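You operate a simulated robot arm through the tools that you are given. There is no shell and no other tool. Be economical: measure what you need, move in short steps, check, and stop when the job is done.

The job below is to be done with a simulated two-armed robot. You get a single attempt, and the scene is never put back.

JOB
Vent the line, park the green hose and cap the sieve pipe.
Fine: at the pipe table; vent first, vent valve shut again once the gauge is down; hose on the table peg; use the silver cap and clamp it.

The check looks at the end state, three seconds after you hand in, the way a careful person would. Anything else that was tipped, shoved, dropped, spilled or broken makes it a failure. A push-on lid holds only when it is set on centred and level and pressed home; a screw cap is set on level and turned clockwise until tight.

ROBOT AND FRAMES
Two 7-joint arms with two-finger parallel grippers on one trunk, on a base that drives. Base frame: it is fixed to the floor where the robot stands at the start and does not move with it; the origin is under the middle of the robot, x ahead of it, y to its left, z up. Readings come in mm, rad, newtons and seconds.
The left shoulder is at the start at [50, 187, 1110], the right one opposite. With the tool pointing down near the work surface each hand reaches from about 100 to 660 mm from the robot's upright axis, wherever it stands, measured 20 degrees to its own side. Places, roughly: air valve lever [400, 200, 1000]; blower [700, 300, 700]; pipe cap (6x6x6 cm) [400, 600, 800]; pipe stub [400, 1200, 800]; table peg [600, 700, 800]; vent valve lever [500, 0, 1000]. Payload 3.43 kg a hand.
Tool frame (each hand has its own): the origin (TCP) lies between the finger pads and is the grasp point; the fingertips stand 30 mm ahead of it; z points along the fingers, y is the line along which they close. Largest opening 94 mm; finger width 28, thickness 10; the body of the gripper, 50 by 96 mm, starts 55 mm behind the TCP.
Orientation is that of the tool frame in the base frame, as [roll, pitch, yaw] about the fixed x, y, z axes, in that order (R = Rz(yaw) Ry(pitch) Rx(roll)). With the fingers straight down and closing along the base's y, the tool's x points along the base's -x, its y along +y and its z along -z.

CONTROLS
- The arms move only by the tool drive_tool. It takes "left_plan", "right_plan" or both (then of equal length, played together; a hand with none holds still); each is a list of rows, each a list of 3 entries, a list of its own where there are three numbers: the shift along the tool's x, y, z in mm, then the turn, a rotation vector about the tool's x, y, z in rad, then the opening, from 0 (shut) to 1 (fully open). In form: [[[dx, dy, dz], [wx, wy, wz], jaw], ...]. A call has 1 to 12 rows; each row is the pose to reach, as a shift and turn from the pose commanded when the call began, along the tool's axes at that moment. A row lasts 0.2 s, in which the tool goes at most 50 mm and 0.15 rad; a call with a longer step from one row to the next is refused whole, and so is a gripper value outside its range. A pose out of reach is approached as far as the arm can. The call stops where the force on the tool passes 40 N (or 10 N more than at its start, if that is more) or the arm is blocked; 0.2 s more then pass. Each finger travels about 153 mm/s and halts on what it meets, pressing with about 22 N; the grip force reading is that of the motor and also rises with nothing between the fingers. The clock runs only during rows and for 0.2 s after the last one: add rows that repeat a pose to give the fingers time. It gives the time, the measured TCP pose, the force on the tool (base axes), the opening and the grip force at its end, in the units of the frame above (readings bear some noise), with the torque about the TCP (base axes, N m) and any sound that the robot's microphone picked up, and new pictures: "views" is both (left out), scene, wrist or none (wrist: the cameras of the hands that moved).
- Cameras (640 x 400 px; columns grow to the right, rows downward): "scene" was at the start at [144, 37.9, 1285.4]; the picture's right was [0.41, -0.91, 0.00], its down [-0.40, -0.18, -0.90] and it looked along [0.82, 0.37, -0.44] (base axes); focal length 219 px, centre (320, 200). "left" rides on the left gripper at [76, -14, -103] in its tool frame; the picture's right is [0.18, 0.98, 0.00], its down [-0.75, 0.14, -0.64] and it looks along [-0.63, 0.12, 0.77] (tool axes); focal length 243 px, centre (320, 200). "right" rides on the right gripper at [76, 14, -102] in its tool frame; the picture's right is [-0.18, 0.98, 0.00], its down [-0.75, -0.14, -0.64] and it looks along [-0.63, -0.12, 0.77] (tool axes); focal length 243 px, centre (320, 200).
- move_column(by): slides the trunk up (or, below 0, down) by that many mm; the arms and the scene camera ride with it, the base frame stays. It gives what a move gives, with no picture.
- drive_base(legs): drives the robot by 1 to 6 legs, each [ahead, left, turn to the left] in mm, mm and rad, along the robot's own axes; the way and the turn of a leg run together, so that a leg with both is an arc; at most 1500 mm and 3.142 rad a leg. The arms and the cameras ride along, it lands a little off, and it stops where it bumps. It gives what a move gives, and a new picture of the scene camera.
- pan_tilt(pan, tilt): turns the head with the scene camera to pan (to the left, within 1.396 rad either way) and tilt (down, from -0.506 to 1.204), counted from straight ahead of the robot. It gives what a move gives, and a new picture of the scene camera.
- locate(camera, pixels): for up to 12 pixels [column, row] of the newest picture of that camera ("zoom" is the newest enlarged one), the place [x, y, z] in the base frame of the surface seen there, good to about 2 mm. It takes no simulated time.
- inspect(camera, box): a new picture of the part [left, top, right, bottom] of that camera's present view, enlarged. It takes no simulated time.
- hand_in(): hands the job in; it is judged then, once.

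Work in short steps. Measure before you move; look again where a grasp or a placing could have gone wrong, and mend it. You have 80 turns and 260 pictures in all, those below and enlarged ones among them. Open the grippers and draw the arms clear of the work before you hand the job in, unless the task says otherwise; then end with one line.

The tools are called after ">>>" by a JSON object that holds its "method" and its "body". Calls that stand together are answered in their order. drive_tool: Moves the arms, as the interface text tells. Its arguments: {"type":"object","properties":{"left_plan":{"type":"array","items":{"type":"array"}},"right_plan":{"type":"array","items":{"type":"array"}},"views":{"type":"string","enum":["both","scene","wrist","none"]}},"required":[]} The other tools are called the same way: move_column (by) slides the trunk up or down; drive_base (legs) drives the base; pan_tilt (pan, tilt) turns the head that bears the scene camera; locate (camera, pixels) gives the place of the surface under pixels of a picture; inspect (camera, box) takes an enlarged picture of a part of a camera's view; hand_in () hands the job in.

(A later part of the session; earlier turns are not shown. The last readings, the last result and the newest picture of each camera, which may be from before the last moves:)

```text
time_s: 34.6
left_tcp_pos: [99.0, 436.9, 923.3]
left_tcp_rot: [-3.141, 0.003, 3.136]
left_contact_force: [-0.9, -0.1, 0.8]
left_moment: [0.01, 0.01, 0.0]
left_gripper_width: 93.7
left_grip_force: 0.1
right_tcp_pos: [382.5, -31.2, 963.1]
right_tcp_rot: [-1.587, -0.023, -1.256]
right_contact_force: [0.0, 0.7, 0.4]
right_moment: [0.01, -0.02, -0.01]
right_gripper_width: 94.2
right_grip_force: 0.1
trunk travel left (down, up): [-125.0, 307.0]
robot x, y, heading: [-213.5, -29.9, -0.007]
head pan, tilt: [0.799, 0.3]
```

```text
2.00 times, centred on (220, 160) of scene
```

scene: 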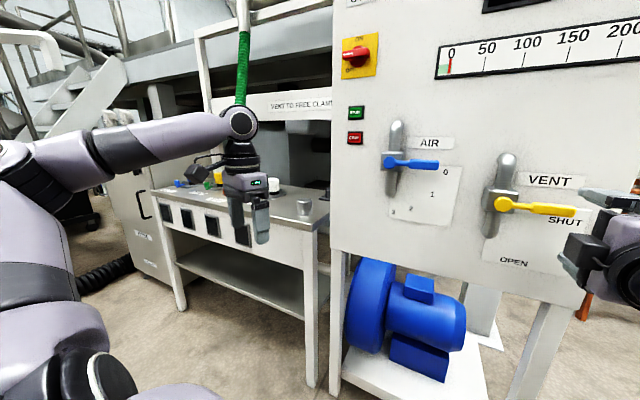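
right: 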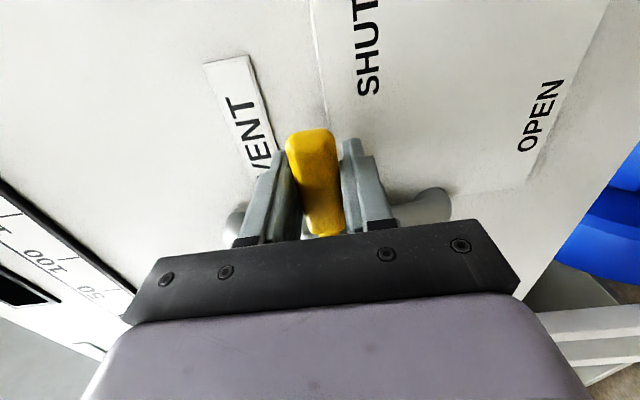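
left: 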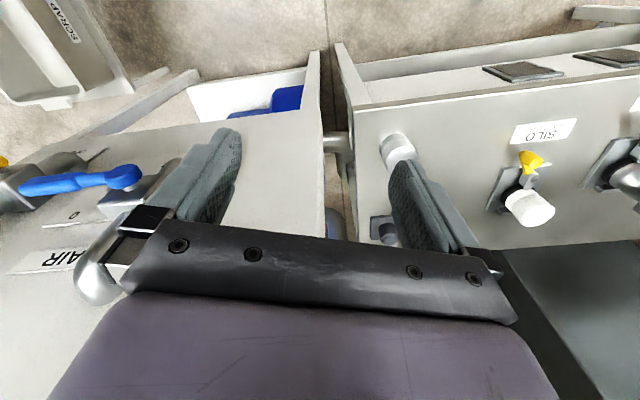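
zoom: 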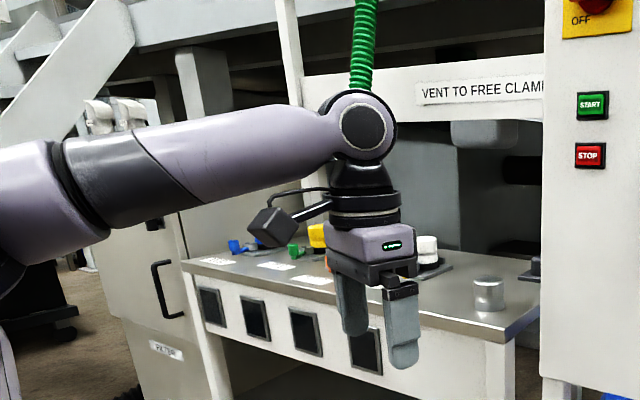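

Table edge runs along (-0.36,0.93), peg about (601,694), silver cap about (408,617,833). Before driving I fold the right hand back and turn it down again so it clears the panel.

>>> {"method": "drive_tool", "body": {"right_plan": [[[13.3, 0, -41.1], [-0.0653, 0.0898, 0.0898], 1], [[26.6, 0, -82.2], [-0.1305, 0.1796, 0.1796], 1], [[40, 0, -123.3], [-0.1958, 0.2694, 0.2694], 1], [[53.3, 0, -164.4], [-0.261, 0.3593, 0.3593], 1], [[66.6, 0, -205.5], [-0.3263, 0.4491, 0.4491], 1], [[80, 0, -246.6], [-0.3915, 0.5389, 0.5389], 1], [[93.3, 0, -287.7], [-0.4568, 0.6287, 0.6287], 1], [[106.6, 0, -328.8], [-0.522, 0.7185, 0.7185], 1], [[120, 0, -370], [-0.5873, 0.8084, 0.8084], 1]], "views": "none"}}

>>> {"method": "drive_tool", "body": {"right_plan": [[[0, 0, 0], [-0.0653, 0.0898, 0.0898], 1], [[0, 0, 0], [-0.1305, 0.1796, 0.1796], 1], [[0, 0, 0], [-0.1958, 0.2694, 0.2694], 1], [[0, 0, 0], [-0.261, 0.3593, 0.3593], 1], [[0, 0, 0], [-0.3263, 0.4491, 0.4491], 1], [[0, 0, 0], [-0.3915, 0.5389, 0.5389], 1], [[0, 0, 0], [-0.4568, 0.6287, 0.6287], 1]], "views": "none"}}

>>> {"method": "move_column", "body": {"by": 200}}

```text
time_s: 36.6
left_tcp_pos: [99.9, 436.4, 925.0]
left_tcp_rot: [-3.14, 0.0, 3.137]
left_contact_force: [-0.1, 0.1, 0.3]
left_moment: [0.01, 0.05, -0.01]
left_gripper_width: 93.7
left_grip_force: 0.1
right_tcp_pos: [65.9, -261.1, 973.1]
right_tcp_rot: [-2.466, 0.381, -2.333]
right_contact_force: [-0.2, -0.1, -0.5]
right_moment: [0.04, 0.02, 0.01]
right_gripper_width: 94.1
right_grip_force: 0.1
trunk travel left (down, up): [-125.0, 307.0]
robot x, y, heading: [-213.8, -31.2, -0.008]
head pan, tilt: [0.799, 0.3]
```

```text
time_s: 38.2
left_tcp_pos: [100.2, 436.3, 923.9]
left_tcp_rot: [3.141, 0.001, 3.137]
left_contact_force: [0.2, 0.4, -0.6]
left_moment: [-0.01, -0.02, -0.01]
left_gripper_width: 93.6
left_grip_force: 0.1
right_tcp_pos: [69.1, -260.2, 971.5]
right_tcp_rot: [-3.116, -0.011, 3.14]
right_contact_force: [0.1, 0.2, 0.2]
right_moment: [0.02, -0.03, -0.03]
right_gripper_width: 93.8
right_grip_force: 0.0
trunk travel left (down, up): [-125.0, 307.0]
robot x, y, heading: [-213.4, -31.5, -0.003]
head pan, tilt: [0.799, 0.3]
```

```text
time_s: 40.4
left_tcp_pos: [101.4, 436.0, 1123.2]
left_tcp_rot: [-3.14, 0.002, 3.135]
left_contact_force: [0.1, 0.2, 0.4]
left_moment: [0.0, -0.01, 0.0]
left_gripper_width: 93.8
left_grip_force: 0.1
right_tcp_pos: [69.2, -259.8, 1172.7]
right_tcp_rot: [-3.114, -0.007, -3.141]
right_contact_force: [-0.1, 0.0, 0.3]
right_moment: [0.01, -0.02, -0.03]
right_gripper_width: 94.0
right_grip_force: 0.1
trunk travel left (down, up): [-325.0, 107.0]
robot x, y, heading: [-212.5, -29.0, -0.011]
head pan, tilt: [0.799, 0.3]
```

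Arms are folded. I drive left 780 mm and turn 0.366 rad to face the pipe table, stopping short to look.

>>> {"method": "drive_base", "body": {"legs": [[0, 780, 0], [60, 0, 0.366]]}}

>>> {"method": "pan_tilt", "body": {"pan": 0.0, "tilt": 0.6}}

```text
time_s: 45.8
left_tcp_pos: [-22.4, 1307.0, 1123.2]
left_tcp_rot: [-3.141, 0.003, -2.782]
left_contact_force: [-0.3, 0.0, 0.3]
left_moment: [-0.01, 0.02, -0.01]
left_gripper_width: 94.2
left_grip_force: 0.1
right_tcp_pos: [198.2, 646.4, 1172.9]
right_tcp_rot: [-3.115, -0.008, -2.775]
right_contact_force: [0.6, 0.5, 0.4]
right_moment: [0.02, 0.04, 0.02]
right_gripper_width: 93.9
right_grip_force: 0.0
trunk travel left (down, up): [-325.0, 107.0]
robot x, y, heading: [-146.9, 760.6, 0.354]
head pan, tilt: [0.799, 0.3]
```

scene: 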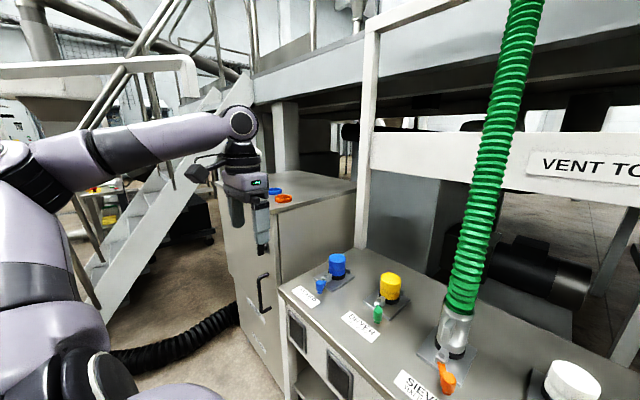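

```text
time_s: 46.9
left_tcp_pos: [-22.6, 1307.2, 1123.2]
left_tcp_rot: [-3.141, 0.001, -2.78]
left_contact_force: [-0.7, -0.4, 1.3]
left_moment: [-0.01, 0.0, 0.0]
left_gripper_width: 94.2
left_grip_force: 0.0
right_tcp_pos: [198.7, 645.4, 1172.7]
right_tcp_rot: [-3.116, -0.008, -2.776]
right_contact_force: [0.6, -0.2, 1.1]
right_moment: [-0.03, 0.01, 0.04]
right_gripper_width: 93.9
right_grip_force: 0.1
trunk travel left (down, up): [-325.0, 107.0]
robot x, y, heading: [-149.5, 758.2, 0.359]
head pan, tilt: [0.0, 0.6]
```

scene: 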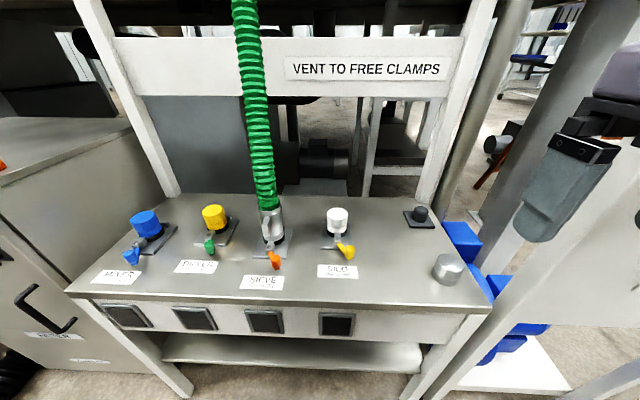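

The SIEVE pipe carries the green hose with an orange clamp lever at (275,258); the peg is at (420,212), silver cap at (447,266). I zoom in and measure.

>>> {"method": "inspect", "body": {"camera": "scene", "box": [220, 180, 320, 300]}}

>>> {"method": "inspect", "body": {"camera": "scene", "box": [310, 180, 370, 290]}}

>>> {"method": "inspect", "body": {"camera": "scene", "box": [390, 190, 480, 300]}}

>>> {"method": "locate", "body": {"camera": "scene", "pixels": [[268, 202], [271, 213], [272, 228], [274, 246], [274, 256], [277, 268], [420, 210], [420, 218], [447, 257], [447, 272], [252, 252], [405, 212]]}}

```text
3.33 times, centred on (270, 240) of scene
```

zoom: 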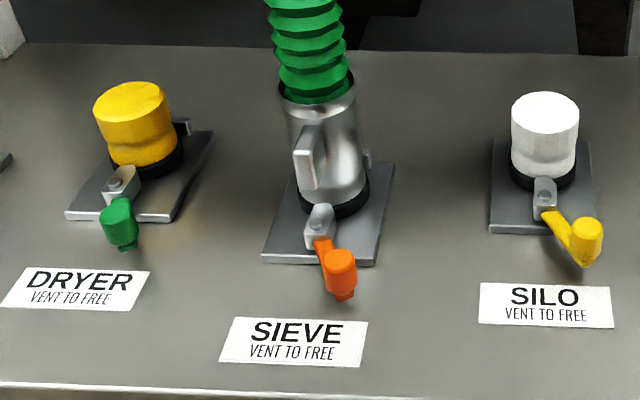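

```text
3.64 times, centred on (340, 235) of scene
```

zoom: 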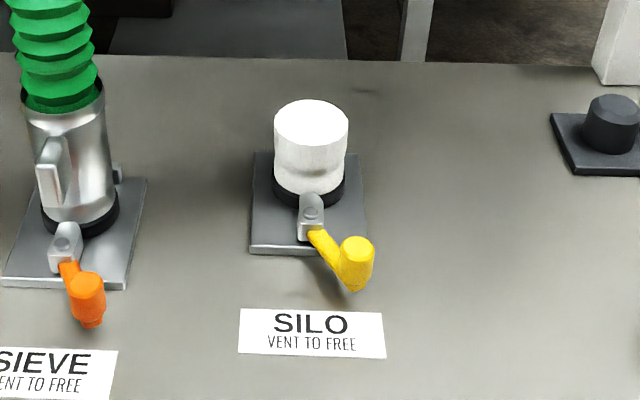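

```text
3.64 times, centred on (435, 245) of scene
```

zoom: 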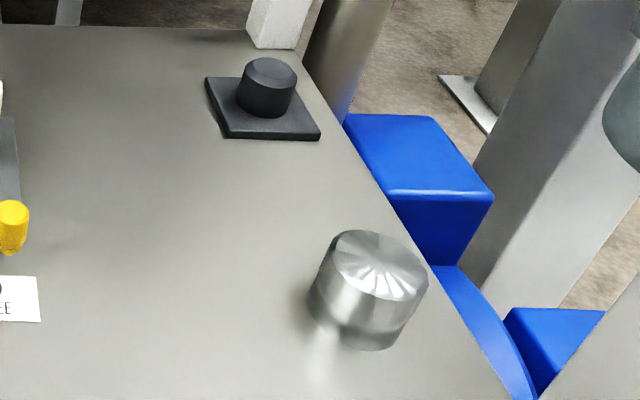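

```text
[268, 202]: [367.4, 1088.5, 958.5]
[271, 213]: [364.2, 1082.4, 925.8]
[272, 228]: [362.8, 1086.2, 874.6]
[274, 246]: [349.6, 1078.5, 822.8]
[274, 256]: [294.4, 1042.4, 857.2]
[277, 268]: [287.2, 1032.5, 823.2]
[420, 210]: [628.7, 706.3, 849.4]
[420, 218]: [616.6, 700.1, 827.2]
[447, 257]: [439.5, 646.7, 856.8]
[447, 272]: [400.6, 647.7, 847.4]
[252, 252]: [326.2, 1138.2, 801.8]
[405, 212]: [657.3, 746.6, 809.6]
```

Geometry in the table frame: sieve pipe (n 722, t 883), peg (830, 434), cap (623, 452). I drive 180 mm ahead and 100 mm right, then look with the head down.

>>> {"method": "drive_base", "body": {"legs": [[180, -100, 0]]}}

>>> {"method": "pan_tilt", "body": {"pan": 0.35, "tilt": 0.75}}

>>> {"method": "inspect", "body": {"camera": "scene", "box": [230, 100, 430, 300]}}

```text
time_s: 48.3
left_tcp_pos: [106.6, 1283.3, 1123.4]
left_tcp_rot: [-3.136, 0.009, -2.779]
left_contact_force: [0.6, 0.1, -0.7]
left_moment: [0.01, 0.01, -0.02]
left_gripper_width: 94.0
left_grip_force: 0.0
right_tcp_pos: [325.1, 621.9, 1179.4]
right_tcp_rot: [-3.102, 0.016, -2.758]
right_contact_force: [0.2, 0.0, 0.0]
right_moment: [0.01, 0.01, -0.01]
right_gripper_width: 94.1
right_grip_force: 0.1
trunk travel left (down, up): [-325.0, 107.0]
robot x, y, heading: [-10.1, 731.1, 0.362]
head pan, tilt: [0.0, 0.6]
stopped in leg 1: the robot was blocked; the commanded pose is now the measured one
```

scene: 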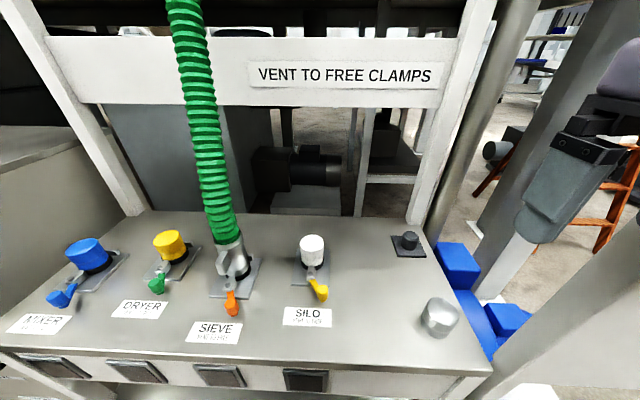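

```text
time_s: 49.2
left_tcp_pos: [106.5, 1282.0, 1123.0]
left_tcp_rot: [-3.136, 0.011, -2.779]
left_contact_force: [0.1, 0.2, -1.1]
left_moment: [-0.01, 0.04, 0.01]
left_gripper_width: 93.9
left_grip_force: 0.1
right_tcp_pos: [325.5, 621.4, 1177.9]
right_tcp_rot: [-3.101, 0.011, -2.761]
right_contact_force: [-0.4, 0.2, 0.2]
right_moment: [-0.05, -0.03, -0.02]
right_gripper_width: 93.8
right_grip_force: 0.0
trunk travel left (down, up): [-325.0, 107.0]
robot x, y, heading: [-5.0, 729.4, 0.356]
head pan, tilt: [0.351, 0.75]
```

scene: 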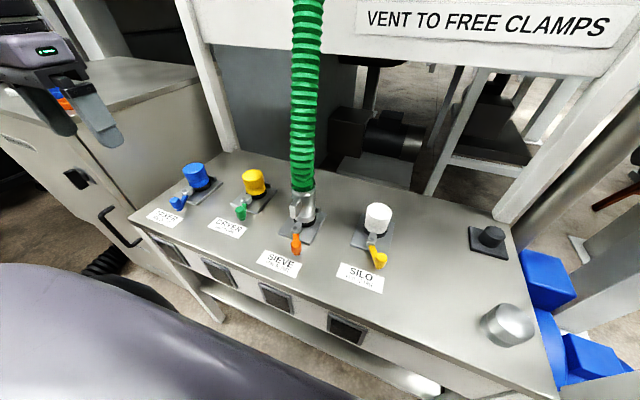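

```text
2.00 times, centred on (330, 200) of scene
```

zoom: 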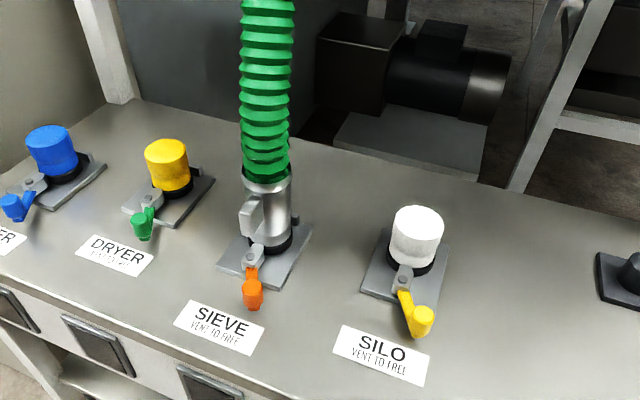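

The base stopped against the table at n≈257; good reach anyway. I bring the left hand over to look at the sieve clamp closely with its camera.

>>> {"method": "drive_tool", "body": {"left_plan": [[[6.3, -36.7, 20.5], [0, 0, 0], 1], [[12.6, -73.4, 41], [0, 0, 0], 1], [[19, -110, 61.5], [0, 0, 0], 1], [[25.3, -146.7, 82], [0, 0, 0], 1], [[31.6, -183, 102.5], [0, 0, 0], 1], [[38, -220, 123], [0, 0, 0], 1]], "views": "wrist"}}

>>> {"method": "inspect", "body": {"camera": "left", "box": [160, 20, 460, 220]}}

```text
time_s: 50.6
left_tcp_pos: [149.4, 1062.4, 1001.1]
left_tcp_rot: [-3.133, 0.013, -2.778]
left_contact_force: [-0.1, 0.7, -0.4]
left_moment: [-0.03, -0.02, 0.03]
left_gripper_width: 93.8
left_grip_force: 0.0
right_tcp_pos: [324.3, 622.4, 1177.4]
right_tcp_rot: [-3.101, 0.011, -2.76]
right_contact_force: [-0.7, 0.2, 0.5]
right_moment: [0.01, 0.0, -0.01]
right_gripper_width: 94.1
right_grip_force: 0.0
trunk travel left (down, up): [-325.0, 107.0]
robot x, y, heading: [-2.2, 733.0, 0.359]
head pan, tilt: [0.351, 0.75]
```

left: 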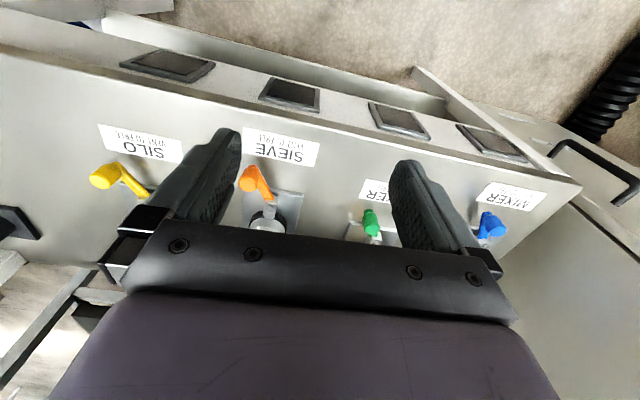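

```text
2.00 times, centred on (310, 120) of left
```

zoom: 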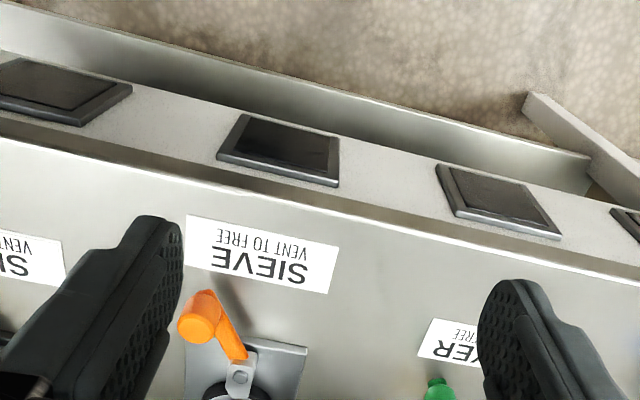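

The clamp has a vertical pin with an arm and upright knob. I measure hub and knob positions of all four clamps to compare their angles.

>>> {"method": "inspect", "body": {"camera": "scene", "box": [140, 140, 420, 300]}}

>>> {"method": "inspect", "body": {"camera": "scene", "box": [260, 180, 340, 270]}}

```text
2.29 times, centred on (280, 220) of scene
```

zoom: 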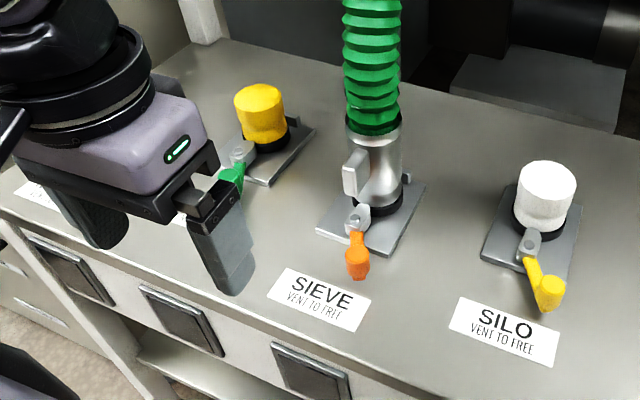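

```text
4.44 times, centred on (300, 225) of scene
```

zoom: 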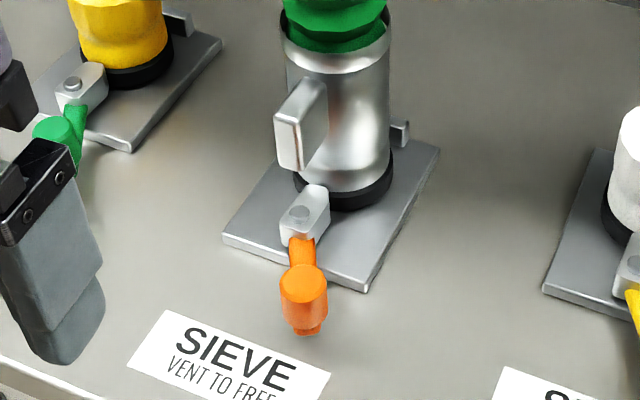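

>>> {"method": "locate", "body": {"camera": "zoom", "pixels": [[302, 213], [302, 245], [302, 278], [303, 320], [288, 110], [288, 160], [315, 100], [360, 60], [365, 130], [360, 180], [360, 200], [398, 133]]}}

>>> {"method": "inspect", "body": {"camera": "scene", "box": [340, 190, 420, 290]}}

```text
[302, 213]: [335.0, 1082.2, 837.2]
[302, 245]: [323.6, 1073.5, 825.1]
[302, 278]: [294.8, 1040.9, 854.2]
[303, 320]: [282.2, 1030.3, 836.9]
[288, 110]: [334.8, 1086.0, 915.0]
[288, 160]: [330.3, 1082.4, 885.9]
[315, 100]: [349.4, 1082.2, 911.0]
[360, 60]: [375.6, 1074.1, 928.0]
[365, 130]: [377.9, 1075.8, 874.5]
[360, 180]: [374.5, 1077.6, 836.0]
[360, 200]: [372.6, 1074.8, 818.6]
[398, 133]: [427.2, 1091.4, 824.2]
```

```text
4.00 times, centred on (380, 240) of scene
```

zoom: 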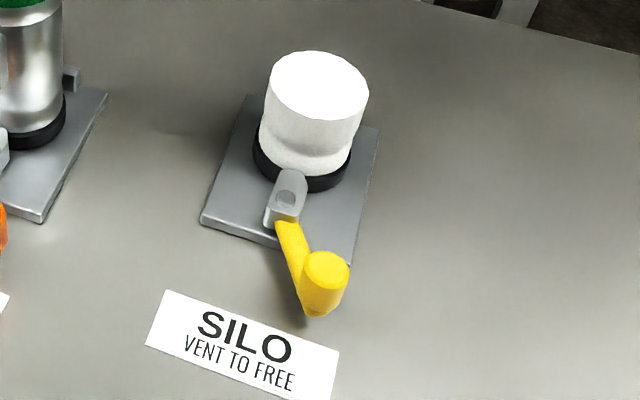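

>>> {"method": "locate", "body": {"camera": "zoom", "pixels": [[286, 196], [326, 268], [322, 300], [300, 255], [318, 85], [75, 75]]}}

>>> {"method": "inspect", "body": {"camera": "left", "box": [200, 120, 320, 260]}}

```text
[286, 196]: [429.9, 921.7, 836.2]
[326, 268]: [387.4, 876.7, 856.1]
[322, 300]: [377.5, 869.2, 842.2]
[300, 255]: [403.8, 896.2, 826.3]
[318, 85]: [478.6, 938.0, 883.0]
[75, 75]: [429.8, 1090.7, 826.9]
```

```text
2.86 times, centred on (260, 190) of left
```

zoom: 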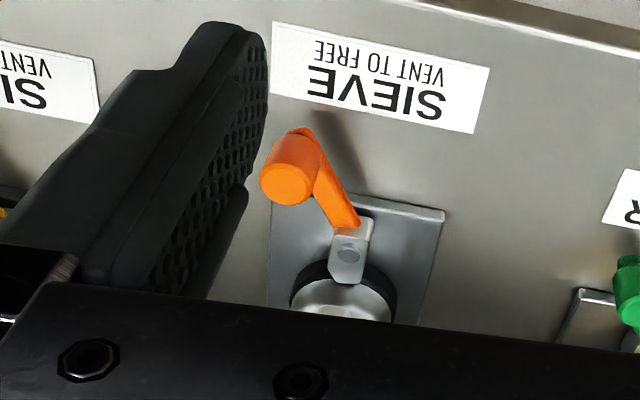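

Both silo and sieve levers have the same clamped angle (hub→knob = 52 mm toward me, 24 mm right). I bring the left hand down over the orange knob at (295,1041,848), jaws open.

>>> {"method": "drive_tool", "body": {"left_plan": [[[-43, -24, 0], [0, 0, 0], 1], [[-86, -48, 0], [0, 0, 0], 1], [[-128.5, -72, 0], [0, 0, 0], 1], [[-128.5, -72, 45], [0, 0, 0], 1], [[-128.5, -72, 90], [0, 0, 0], 0.6], [[-128.5, -72, 115], [0, 0, 0], 0.6]]}}

```text
time_s: 52.0
left_tcp_pos: [295.8, 1041.3, 887.4]
left_tcp_rot: [-3.134, 0.01, -2.778]
left_contact_force: [0.6, -0.6, 0.1]
left_moment: [0.0, 0.0, 0.06]
left_gripper_width: 56.4
left_grip_force: 0.0
right_tcp_pos: [324.2, 621.0, 1179.6]
right_tcp_rot: [-3.102, 0.014, -2.762]
right_contact_force: [-0.4, -0.3, -0.7]
right_moment: [-0.01, 0.01, 0.01]
right_gripper_width: 93.9
right_grip_force: 0.0
trunk travel left (down, up): [-325.0, 107.0]
robot x, y, heading: [-4.4, 728.3, 0.364]
head pan, tilt: [0.351, 0.75]
```

scene: 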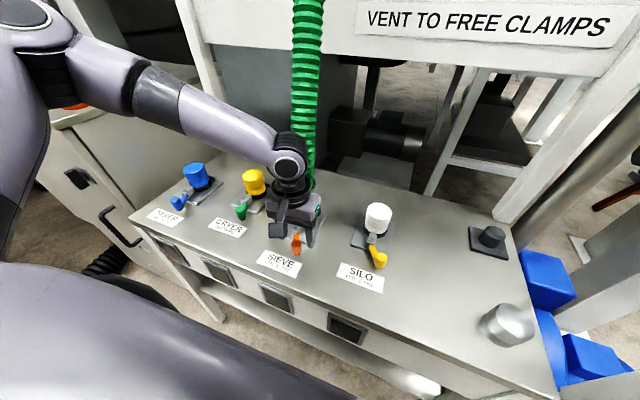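
left: 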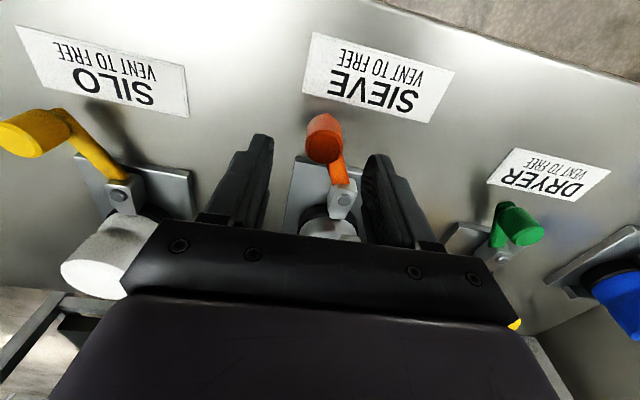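

The knob appears slightly off toward me in the wrist view; I measure it there.

>>> {"method": "locate", "body": {"camera": "left", "pixels": [[325, 122], [325, 140], [325, 158], [342, 197], [336, 172], [318, 225]]}}

>>> {"method": "inspect", "body": {"camera": "left", "box": [260, 90, 400, 250]}}

```text
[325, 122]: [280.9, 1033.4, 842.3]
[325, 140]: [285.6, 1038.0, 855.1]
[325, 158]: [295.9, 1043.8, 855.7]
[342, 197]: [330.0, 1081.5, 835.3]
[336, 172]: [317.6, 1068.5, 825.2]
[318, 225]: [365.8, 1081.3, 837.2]
```

```text
2.50 times, centred on (330, 170) of left
```

zoom: 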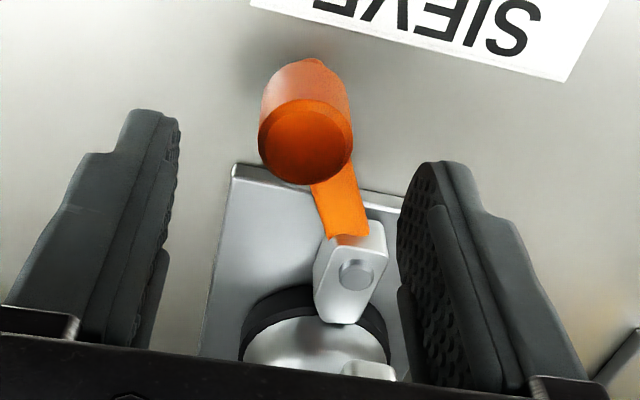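

Knob axis is about (290,1040), top z 855; pin at (331,1083). I shift 6 mm, go down 39 mm and close on the knob.

>>> {"method": "drive_tool", "body": {"left_plan": [[[5, -1, 20], [0, 0, 0], 0.6], [[5.5, -1, 39], [0, 0, 0], 0.6], [[5.5, -1, 39], [0, 0, 0], 0.3], [[5.5, -1, 39], [0, 0, 0], 0], [[5.5, -1, 39], [0, 0, 0], 0]], "views": "wrist"}}

```text
time_s: 53.2
left_tcp_pos: [285.3, 1042.1, 852.5]
left_tcp_rot: [-3.138, 0.005, -2.776]
left_contact_force: [-16.4, 2.3, 8.2]
left_moment: [1.51, 0.34, 0.83]
left_gripper_width: 25.4
left_grip_force: 45.2
left hand out of reach, approached as far as the arm can: row 2, 3, 4, 5
right_tcp_pos: [324.0, 621.4, 1178.6]
right_tcp_rot: [-3.101, 0.012, -2.759]
right_contact_force: [0.2, 0.2, 0.5]
right_moment: [-0.01, 0.0, -0.03]
right_gripper_width: 94.2
right_grip_force: 0.1
trunk travel left (down, up): [-325.0, 107.0]
robot x, y, heading: [-8.8, 726.6, 0.361]
head pan, tilt: [0.351, 0.75]
```

left: 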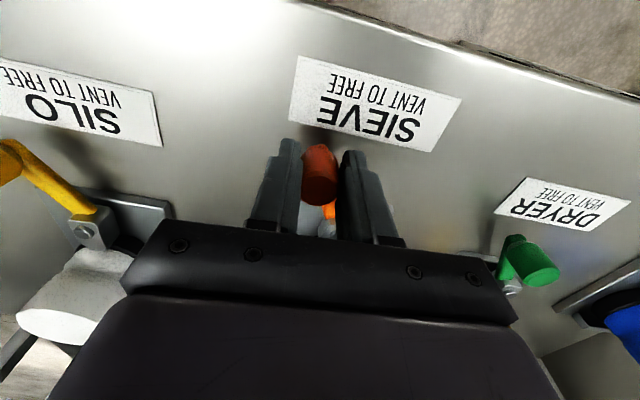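

The knob is held (25 mm). I test turning the lever toward my left (clockwise from above) by 0.3 rad and watch the force.

>>> {"method": "drive_tool", "body": {"left_plan": [[[1.6, 4, 0], [0, 0, 0.075], 0], [[3.2, 8.3, 0], [0, 0, 0.15], 0], [[4.4, 12.7, 0], [0, 0, 0.225], 0], [[5.2, 17, 0], [0, 0, 0.3], 0]], "views": "wrist"}}

```text
time_s: 54.2
left_tcp_pos: [275.2, 1056.7, 853.8]
left_tcp_rot: [3.138, 0.008, -3.078]
left_contact_force: [-17.2, 9.2, 13.8]
left_moment: [0.78, 0.6, 1.06]
left_gripper_width: 25.5
left_grip_force: 44.7
right_tcp_pos: [325.9, 621.2, 1179.5]
right_tcp_rot: [-3.1, 0.012, -2.762]
right_contact_force: [-1.2, -1.4, -0.3]
right_moment: [0.03, 0.0, -0.01]
right_gripper_width: 94.1
right_grip_force: 0.0
trunk travel left (down, up): [-325.0, 107.0]
robot x, y, heading: [-7.0, 728.6, 0.363]
head pan, tilt: [0.351, 0.75]
```

left: 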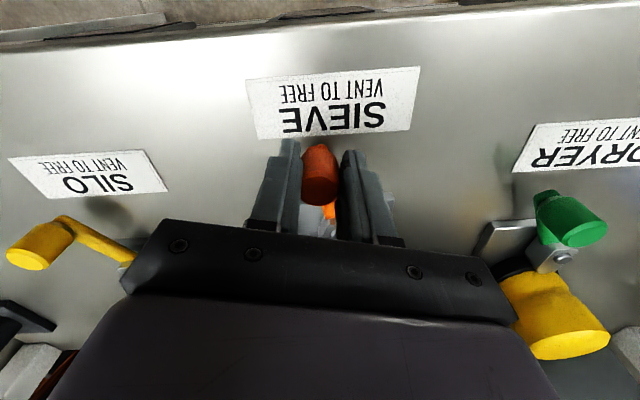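

It turns easily with no rise in force. I continue the arc another 1.1 rad.

>>> {"method": "drive_tool", "body": {"left_plan": [[[3, 7.7, 0], [0, 0, 0.14], 0], [[5, 15.8, 0], [0, 0, 0.28], 0], [[5.8, 24.1, 0], [0, 0, 0.42], 0], [[5.4, 32.4, 0], [0, 0, 0.56], 0], [[3.9, 40.5, 0], [0, 0, 0.7], 0], [[1.2, 48.4, 0], [0, 0, 0.84], 0], [[-2.5, 55.9, 0], [0, 0, 0.98], 0], [[-7.2, 62.7, 0], [0, 0, 1.12], 0]]}}

```text
time_s: 55.8
left_tcp_pos: [270.1, 1103.2, 853.6]
left_tcp_rot: [-3.13, 0.013, 2.217]
left_contact_force: [-8.0, -5.1, 8.1]
left_moment: [1.06, -0.65, 0.67]
left_gripper_width: 30.6
left_grip_force: 45.0
right_tcp_pos: [324.2, 620.8, 1177.3]
right_tcp_rot: [-3.101, 0.014, -2.753]
right_contact_force: [-0.1, -0.2, 0.4]
right_moment: [0.03, 0.05, -0.02]
right_gripper_width: 93.9
right_grip_force: 0.1
trunk travel left (down, up): [-325.0, 107.0]
robot x, y, heading: [-9.8, 730.4, 0.36]
head pan, tilt: [0.351, 0.75]
stopped in row 8 (left hand): the force on the tool passed its limit (the readings are from after the stop); the commanded pose is now the measured one
```

scene: 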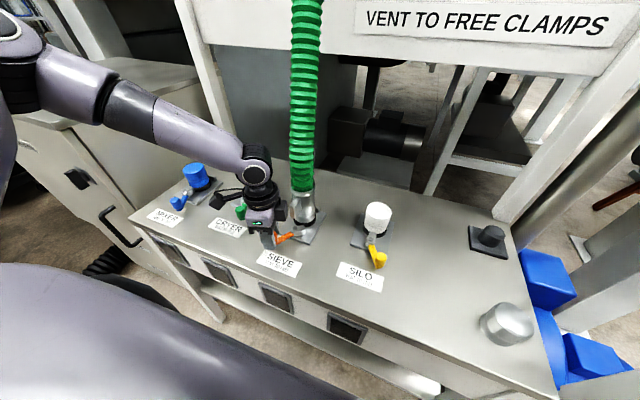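
left: 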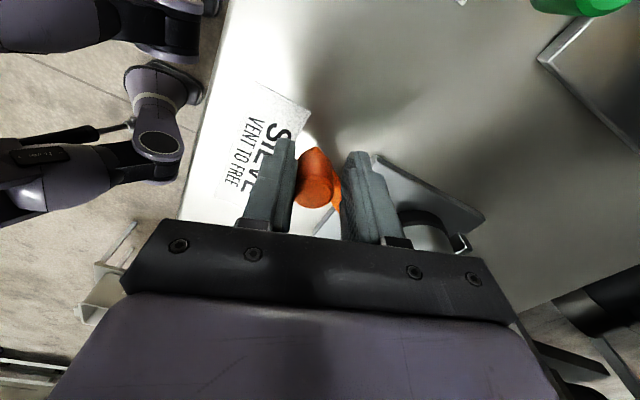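

Stopped near the end; the lever has turned about 65-70°. I release, lift clear and look.

>>> {"method": "drive_tool", "body": {"left_plan": [[[0, 0, 0], [0, 0, 0], 0.3], [[0, 0, 0], [0, 0, 0], 0.6], [[0, 0, -30], [0, 0, 0], 0.8], [[0, 0, -70], [0, 0, 0], 1], [[0, 0, -110], [0, 0, 0], 1]], "views": "wrist"}}

>>> {"method": "inspect", "body": {"camera": "scene", "box": [250, 180, 340, 280]}}

```text
time_s: 57.0
left_tcp_pos: [269.8, 1107.0, 963.2]
left_tcp_rot: [-3.133, 0.014, 2.215]
left_contact_force: [-0.4, -0.3, 0.0]
left_moment: [-0.02, 0.0, 0.0]
left_gripper_width: 94.1
left_grip_force: 0.0
right_tcp_pos: [324.3, 621.1, 1178.3]
right_tcp_rot: [-3.099, 0.012, -2.757]
right_contact_force: [1.2, -0.3, 0.9]
right_moment: [0.0, 0.0, 0.02]
right_gripper_width: 93.9
right_grip_force: 0.0
trunk travel left (down, up): [-325.0, 107.0]
robot x, y, heading: [-8.2, 724.7, 0.36]
head pan, tilt: [0.351, 0.75]
```

left: 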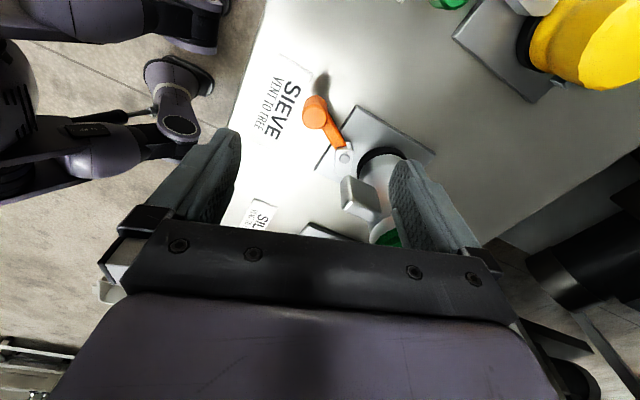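

```text
4.00 times, centred on (295, 230) of scene
```

zoom: 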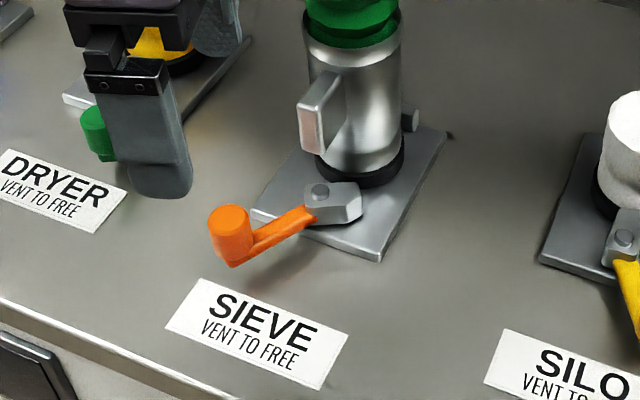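

The clamp nose now points away from the pipe, so it is free. I measure the hose cuff and its handle fin.

>>> {"method": "locate", "body": {"camera": "zoom", "pixels": [[318, 62], [352, 70], [395, 62], [345, 145], [370, 145], [398, 140], [302, 108], [320, 108], [338, 82], [320, 140], [355, 170], [230, 220]]}}

>>> {"method": "locate", "body": {"camera": "left", "pixels": [[347, 195], [370, 195], [375, 212], [380, 170], [318, 108], [345, 157], [355, 210]]}}

>>> {"method": "inspect", "body": {"camera": "left", "box": [290, 80, 450, 250]}}

```text
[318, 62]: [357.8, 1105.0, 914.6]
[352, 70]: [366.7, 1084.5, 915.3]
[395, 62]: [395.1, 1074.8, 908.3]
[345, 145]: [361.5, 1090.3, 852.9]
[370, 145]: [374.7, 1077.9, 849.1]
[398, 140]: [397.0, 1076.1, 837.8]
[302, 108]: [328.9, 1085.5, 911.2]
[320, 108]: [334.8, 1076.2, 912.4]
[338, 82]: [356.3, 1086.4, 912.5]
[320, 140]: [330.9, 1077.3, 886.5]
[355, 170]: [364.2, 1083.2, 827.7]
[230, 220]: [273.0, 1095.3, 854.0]
```

```text
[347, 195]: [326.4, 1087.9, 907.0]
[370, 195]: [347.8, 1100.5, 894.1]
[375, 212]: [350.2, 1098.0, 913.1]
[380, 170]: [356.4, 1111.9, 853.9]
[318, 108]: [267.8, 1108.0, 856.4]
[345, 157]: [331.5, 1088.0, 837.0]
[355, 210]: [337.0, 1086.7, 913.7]
```

```text
2.35 times, centred on (370, 165) of left
```

zoom: 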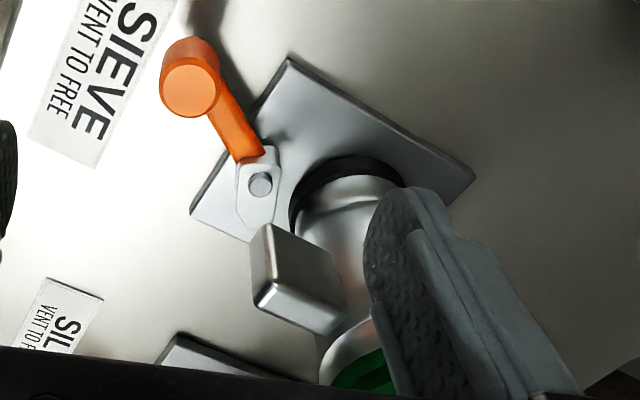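

Cuff axis ≈(388,1105.5), radius 31; its fin points at me, 15 mm wide, z 882–914. The right hand can take it by the fin and reach both pipe and peg if I stand 60 mm further left. First I draw the left hand away.

>>> {"method": "drive_tool", "body": {"left_plan": [[[2, 0, -30], [0, 0, -0.143], 1], [[22, -6, -50], [0, 0, -0.286], 1], [[45, -14, -60], [0, 0, -0.429], 1], [[70, -22, -70], [0, 0, -0.572], 1], [[95, -30, -80], [0, 0, -0.715], 1], [[120, -38, -90], [0, 0, -0.858], 1], [[140, -45, -100], [0, 0, -1.0], 1], [[158, -50, -100], [0, 0, -1.14], 1], [[171, -55, -100], [0, 0, -1.28], 1]], "views": "none"}}

>>> {"method": "drive_base", "body": {"legs": [[-10, 60, 0]]}}

```text
time_s: 59.0
left_tcp_pos: [125.5, 1211.0, 1059.5]
left_tcp_rot: [-3.125, -0.004, -2.785]
left_contact_force: [0.2, -0.6, -0.1]
left_moment: [0.01, 0.0, -0.01]
left_gripper_width: 94.0
left_grip_force: 0.1
right_tcp_pos: [324.0, 620.2, 1178.6]
right_tcp_rot: [-3.101, 0.011, -2.757]
right_contact_force: [0.1, 0.6, -0.1]
right_moment: [0.01, -0.02, -0.01]
right_gripper_width: 94.3
right_grip_force: 0.1
trunk travel left (down, up): [-325.0, 107.0]
robot x, y, heading: [-5.6, 727.8, 0.369]
head pan, tilt: [0.351, 0.75]
```

```text
time_s: 60.0
left_tcp_pos: [103.3, 1260.3, 1057.7]
left_tcp_rot: [-3.128, -0.013, -2.788]
left_contact_force: [0.2, 0.4, -0.5]
left_moment: [0.01, -0.01, -0.01]
left_gripper_width: 94.0
left_grip_force: 0.2
right_tcp_pos: [304.9, 670.4, 1173.7]
right_tcp_rot: [-3.106, -0.001, -2.761]
right_contact_force: [0.1, 0.5, 0.5]
right_moment: [-0.03, 0.02, 0.0]
right_gripper_width: 93.9
right_grip_force: 0.1
trunk travel left (down, up): [-325.0, 107.0]
robot x, y, heading: [-38.6, 781.4, 0.362]
head pan, tilt: [0.351, 0.75]
```

scene: 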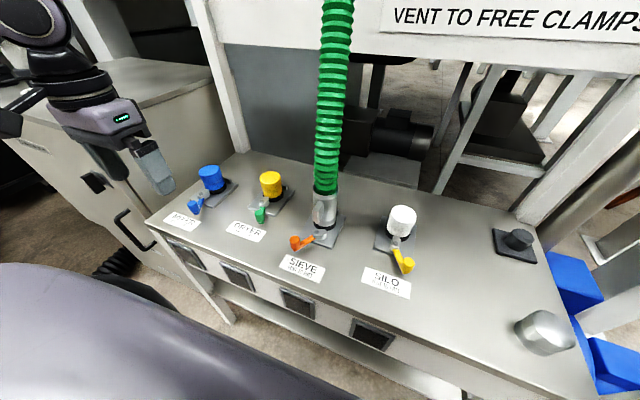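

Base is at t≈744. I swing the right hand over above the fin, at (337,1085,1000), tilting it 0.25 rad forward.

>>> {"method": "drive_tool", "body": {"right_plan": [[[-10, 37.3, 17.4], [0, -0.025, 0], 1], [[-20, 74.6, 34.8], [0, -0.05, 0], 1], [[-35, 111.9, 52.2], [0, -0.075, 0], 1], [[-55, 149, 69.6], [-0.01, -0.1, 0], 1], [[-75, 186, 87], [-0.01, -0.125, 0], 1], [[-95, 223.5, 104.4], [-0.02, -0.15, 0], 0.5], [[-117, 260.8, 121.8], [-0.02, -0.175, 0], 0.5], [[-139, 298, 139], [-0.03, -0.2, 0], 0.5], [[-161, 335, 156.6], [-0.03, -0.225, 0], 0.5], [[-183.5, 372.5, 174], [-0.036, -0.25, 0], 0.5]]}}

```text
time_s: 62.2
left_tcp_pos: [103.9, 1261.7, 1058.0]
left_tcp_rot: [-3.13, -0.014, -2.786]
left_contact_force: [0.5, 0.4, -0.1]
left_moment: [0.02, 0.0, -0.01]
left_gripper_width: 93.8
left_grip_force: 0.0
right_tcp_pos: [339.6, 1078.7, 987.3]
right_tcp_rot: [3.14, 0.251, -2.756]
right_contact_force: [0.0, 1.1, -0.7]
right_moment: [-0.02, 0.02, 0.0]
right_gripper_width: 46.8
right_grip_force: 0.1
trunk travel left (down, up): [-325.0, 107.0]
robot x, y, heading: [-37.1, 780.8, 0.364]
head pan, tilt: [0.351, 0.75]
```

scene: 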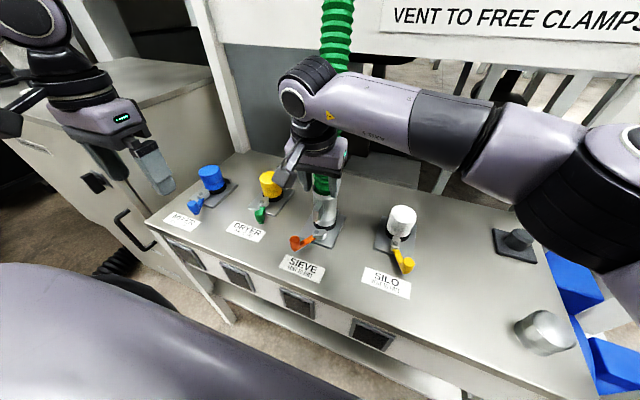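
right: 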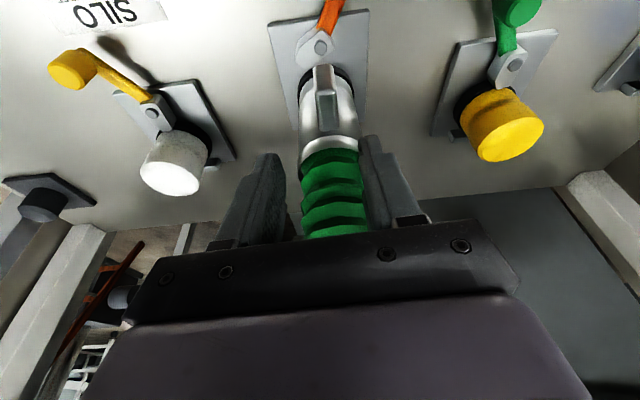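

The hand is above the fin with no contact. I measure the fin in the right wrist view.

>>> {"method": "locate", "body": {"camera": "right", "pixels": [[323, 85], [315, 95], [334, 95], [325, 120], [323, 70], [308, 110], [350, 110], [330, 150]]}}

>>> {"method": "inspect", "body": {"camera": "right", "box": [260, 0, 400, 200]}}

```text
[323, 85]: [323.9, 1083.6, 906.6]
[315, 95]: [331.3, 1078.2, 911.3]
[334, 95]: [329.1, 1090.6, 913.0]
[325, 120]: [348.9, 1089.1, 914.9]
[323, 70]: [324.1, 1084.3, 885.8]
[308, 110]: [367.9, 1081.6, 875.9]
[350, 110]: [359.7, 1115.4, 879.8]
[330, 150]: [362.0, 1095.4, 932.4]
```

```text
2.00 times, centred on (330, 100) of right
```

zoom: 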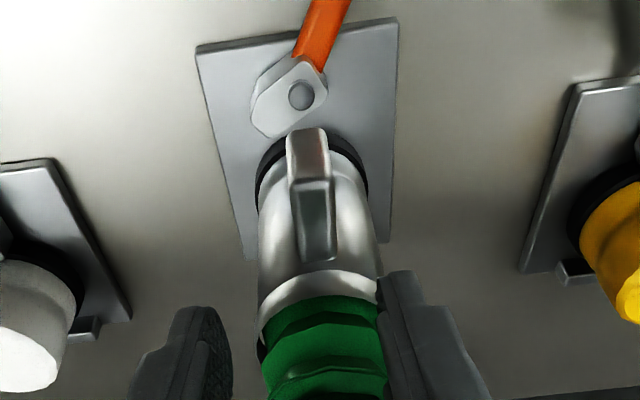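

Fin mid-line ≈(334,1085). I descend vertically to z 900 around it and close.

>>> {"method": "drive_tool", "body": {"right_plan": [[[8, 8.4, 24], [0, 0, 0], 0.5], [[16, 8.4, 54], [0, 0, 0], 0.5], [[24.1, 8.4, 83.7], [0, 0, 0], 0.5], [[24.1, 8.4, 83.7], [0, 0, 0], 0.5], [[24.1, 8.4, 83.7], [0, 0, 0], 0.2], [[24.1, 8.4, 83.7], [0, 0, 0], 0], [[24.1, 8.4, 83.7], [0, 0, 0], 0]]}}

```text
time_s: 63.8
left_tcp_pos: [103.2, 1261.2, 1059.1]
left_tcp_rot: [-3.13, -0.012, -2.786]
left_contact_force: [-1.0, 0.4, -0.5]
left_moment: [0.03, -0.01, 0.02]
left_gripper_width: 94.1
left_grip_force: 0.1
right_tcp_pos: [344.3, 1079.5, 902.4]
right_tcp_rot: [3.139, 0.256, -2.78]
right_contact_force: [-6.3, 1.8, 12.1]
right_moment: [0.37, -0.4, 0.18]
right_gripper_width: 20.6
right_grip_force: 21.9
trunk travel left (down, up): [-325.0, 107.0]
robot x, y, heading: [-42.0, 781.8, 0.367]
head pan, tilt: [0.351, 0.75]
```

scene: 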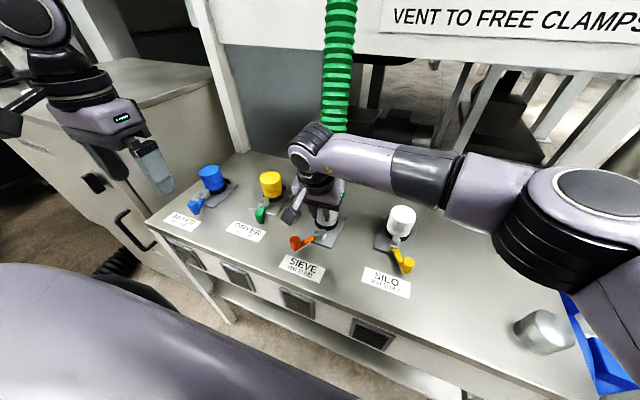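
right: 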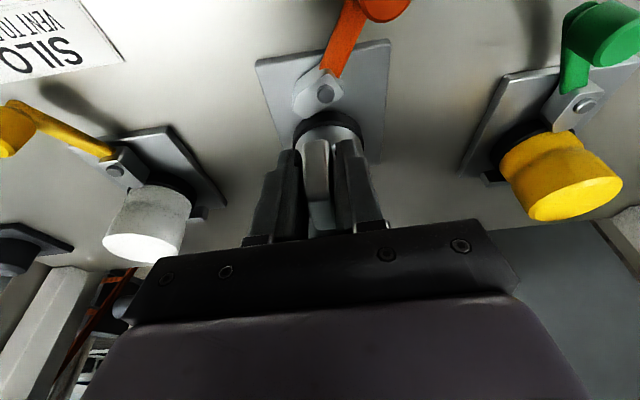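

>>> {"method": "drive_tool", "body": {"right_plan": [[[0, 0, 0], [0, 0, 0], 0], [[0, 0, 0], [0, 0, 0], 0]], "views": "none"}}

>>> {"method": "inspect", "body": {"camera": "right", "box": [240, 80, 400, 250]}}

>>> {"method": "inspect", "body": {"camera": "scene", "box": [270, 130, 370, 260]}}

```text
time_s: 64.4
left_tcp_pos: [102.3, 1261.1, 1059.0]
left_tcp_rot: [-3.131, -0.012, -2.788]
left_contact_force: [-0.5, -0.2, 0.3]
left_moment: [0.01, -0.02, 0.02]
left_gripper_width: 93.9
left_grip_force: 0.1
right_tcp_pos: [344.5, 1079.5, 901.0]
right_tcp_rot: [3.139, 0.254, -2.781]
right_contact_force: [-6.8, 5.4, 13.1]
right_moment: [0.38, -0.37, 0.24]
right_gripper_width: 20.7
right_grip_force: 22.4
trunk travel left (down, up): [-325.0, 107.0]
robot x, y, heading: [-36.5, 780.7, 0.358]
head pan, tilt: [0.351, 0.75]
```

```text
2.35 times, centred on (320, 165) of right
```

zoom: 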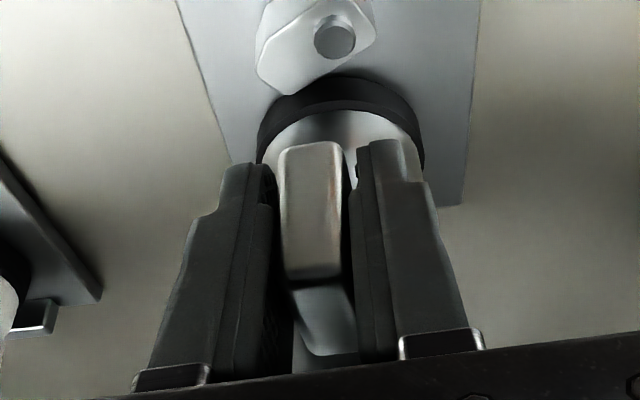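

```text
3.08 times, centred on (320, 195) of scene
```

zoom: 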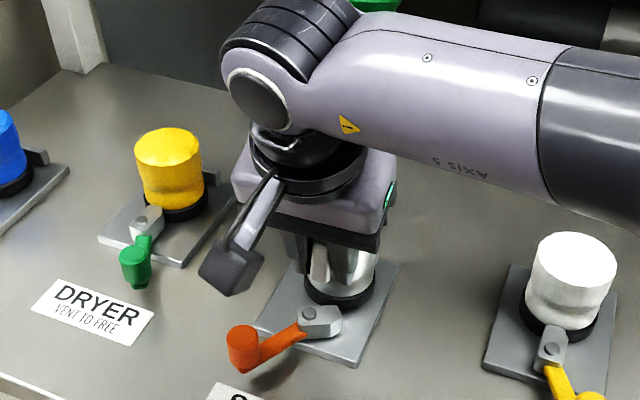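

The grip looks off-centre (TCP pulled 10 mm from the command, grip force only 22). I reopen and re-read before regripping.

>>> {"method": "drive_tool", "body": {"right_plan": [[[0, 0, 0], [0, 0, 0], 0.3], [[0, 0, 0], [0, 0, 0], 0.5], [[0, 0, 0], [0, 0, 0], 0.5]], "views": "none"}}

>>> {"method": "inspect", "body": {"camera": "right", "box": [240, 80, 400, 250]}}

>>> {"method": "locate", "body": {"camera": "zoom", "pixels": [[310, 160], [310, 200], [310, 250], [290, 200], [335, 200], [320, 300]]}}

```text
time_s: 65.2
left_tcp_pos: [104.0, 1261.6, 1059.0]
left_tcp_rot: [-3.132, -0.012, -2.785]
left_contact_force: [0.3, -0.9, 0.0]
left_moment: [-0.01, -0.01, 0.01]
left_gripper_width: 93.8
left_grip_force: 0.0
right_tcp_pos: [345.5, 1078.8, 899.2]
right_tcp_rot: [-3.141, 0.25, -2.78]
right_contact_force: [0.7, 0.3, 6.5]
right_moment: [0.12, -0.09, -0.02]
right_gripper_width: 47.0
right_grip_force: 0.0
trunk travel left (down, up): [-325.0, 107.0]
robot x, y, heading: [-39.9, 782.6, 0.358]
head pan, tilt: [0.351, 0.75]
```

```text
2.35 times, centred on (320, 165) of right
```

zoom: 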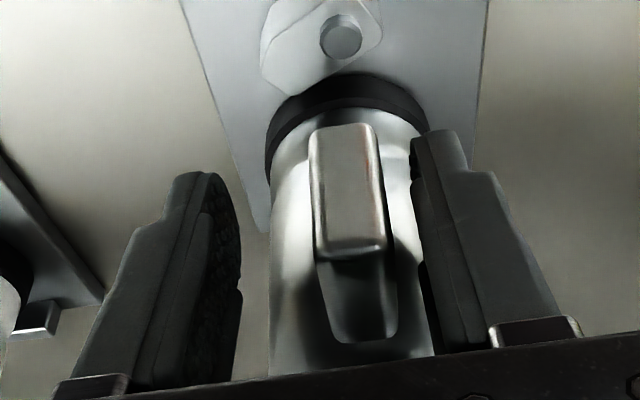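

```text
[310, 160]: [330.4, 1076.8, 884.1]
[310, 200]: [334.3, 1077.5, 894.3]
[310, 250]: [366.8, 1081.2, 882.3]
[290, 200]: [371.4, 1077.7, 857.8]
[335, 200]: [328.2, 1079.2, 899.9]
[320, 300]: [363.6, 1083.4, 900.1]
```

The fin sits 9 mm to the +t side and I am about 9 mm too deep. I shift by that much, then close and check the reading.

>>> {"method": "drive_tool", "body": {"right_plan": [[[3.5, 4.5, -2], [0, 0, -0.013], 0.5], [[7.1, 9.1, -4], [0, 0, -0.026], 0.5], [[7.1, 9.1, -4], [0, 0, -0.026], 0.5], [[7.1, 9.1, -4], [0, 0, -0.026], 0.25], [[7.1, 9.1, -4], [0, 0, -0.026], 0], [[7.1, 9.1, -4], [0, 0, -0.026], 0]], "views": "none"}}

>>> {"method": "inspect", "body": {"camera": "right", "box": [240, 80, 400, 250]}}

```text
time_s: 66.6
left_tcp_pos: [102.5, 1261.1, 1058.8]
left_tcp_rot: [-3.132, -0.012, -2.786]
left_contact_force: [-0.9, -0.1, 0.7]
left_moment: [0.0, 0.03, 0.01]
left_gripper_width: 94.0
left_grip_force: 0.2
right_tcp_pos: [346.2, 1080.5, 906.6]
right_tcp_rot: [-3.138, 0.261, -2.775]
right_contact_force: [-9.8, 4.5, 13.0]
right_moment: [0.46, -0.27, 0.12]
right_gripper_width: 20.6
right_grip_force: 21.6
trunk travel left (down, up): [-325.0, 107.0]
robot x, y, heading: [-39.1, 777.5, 0.359]
head pan, tilt: [0.351, 0.75]
```

```text
2.35 times, centred on (320, 165) of right
```

zoom: 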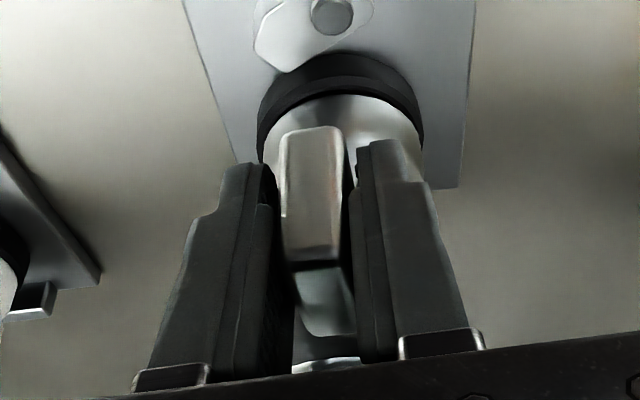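

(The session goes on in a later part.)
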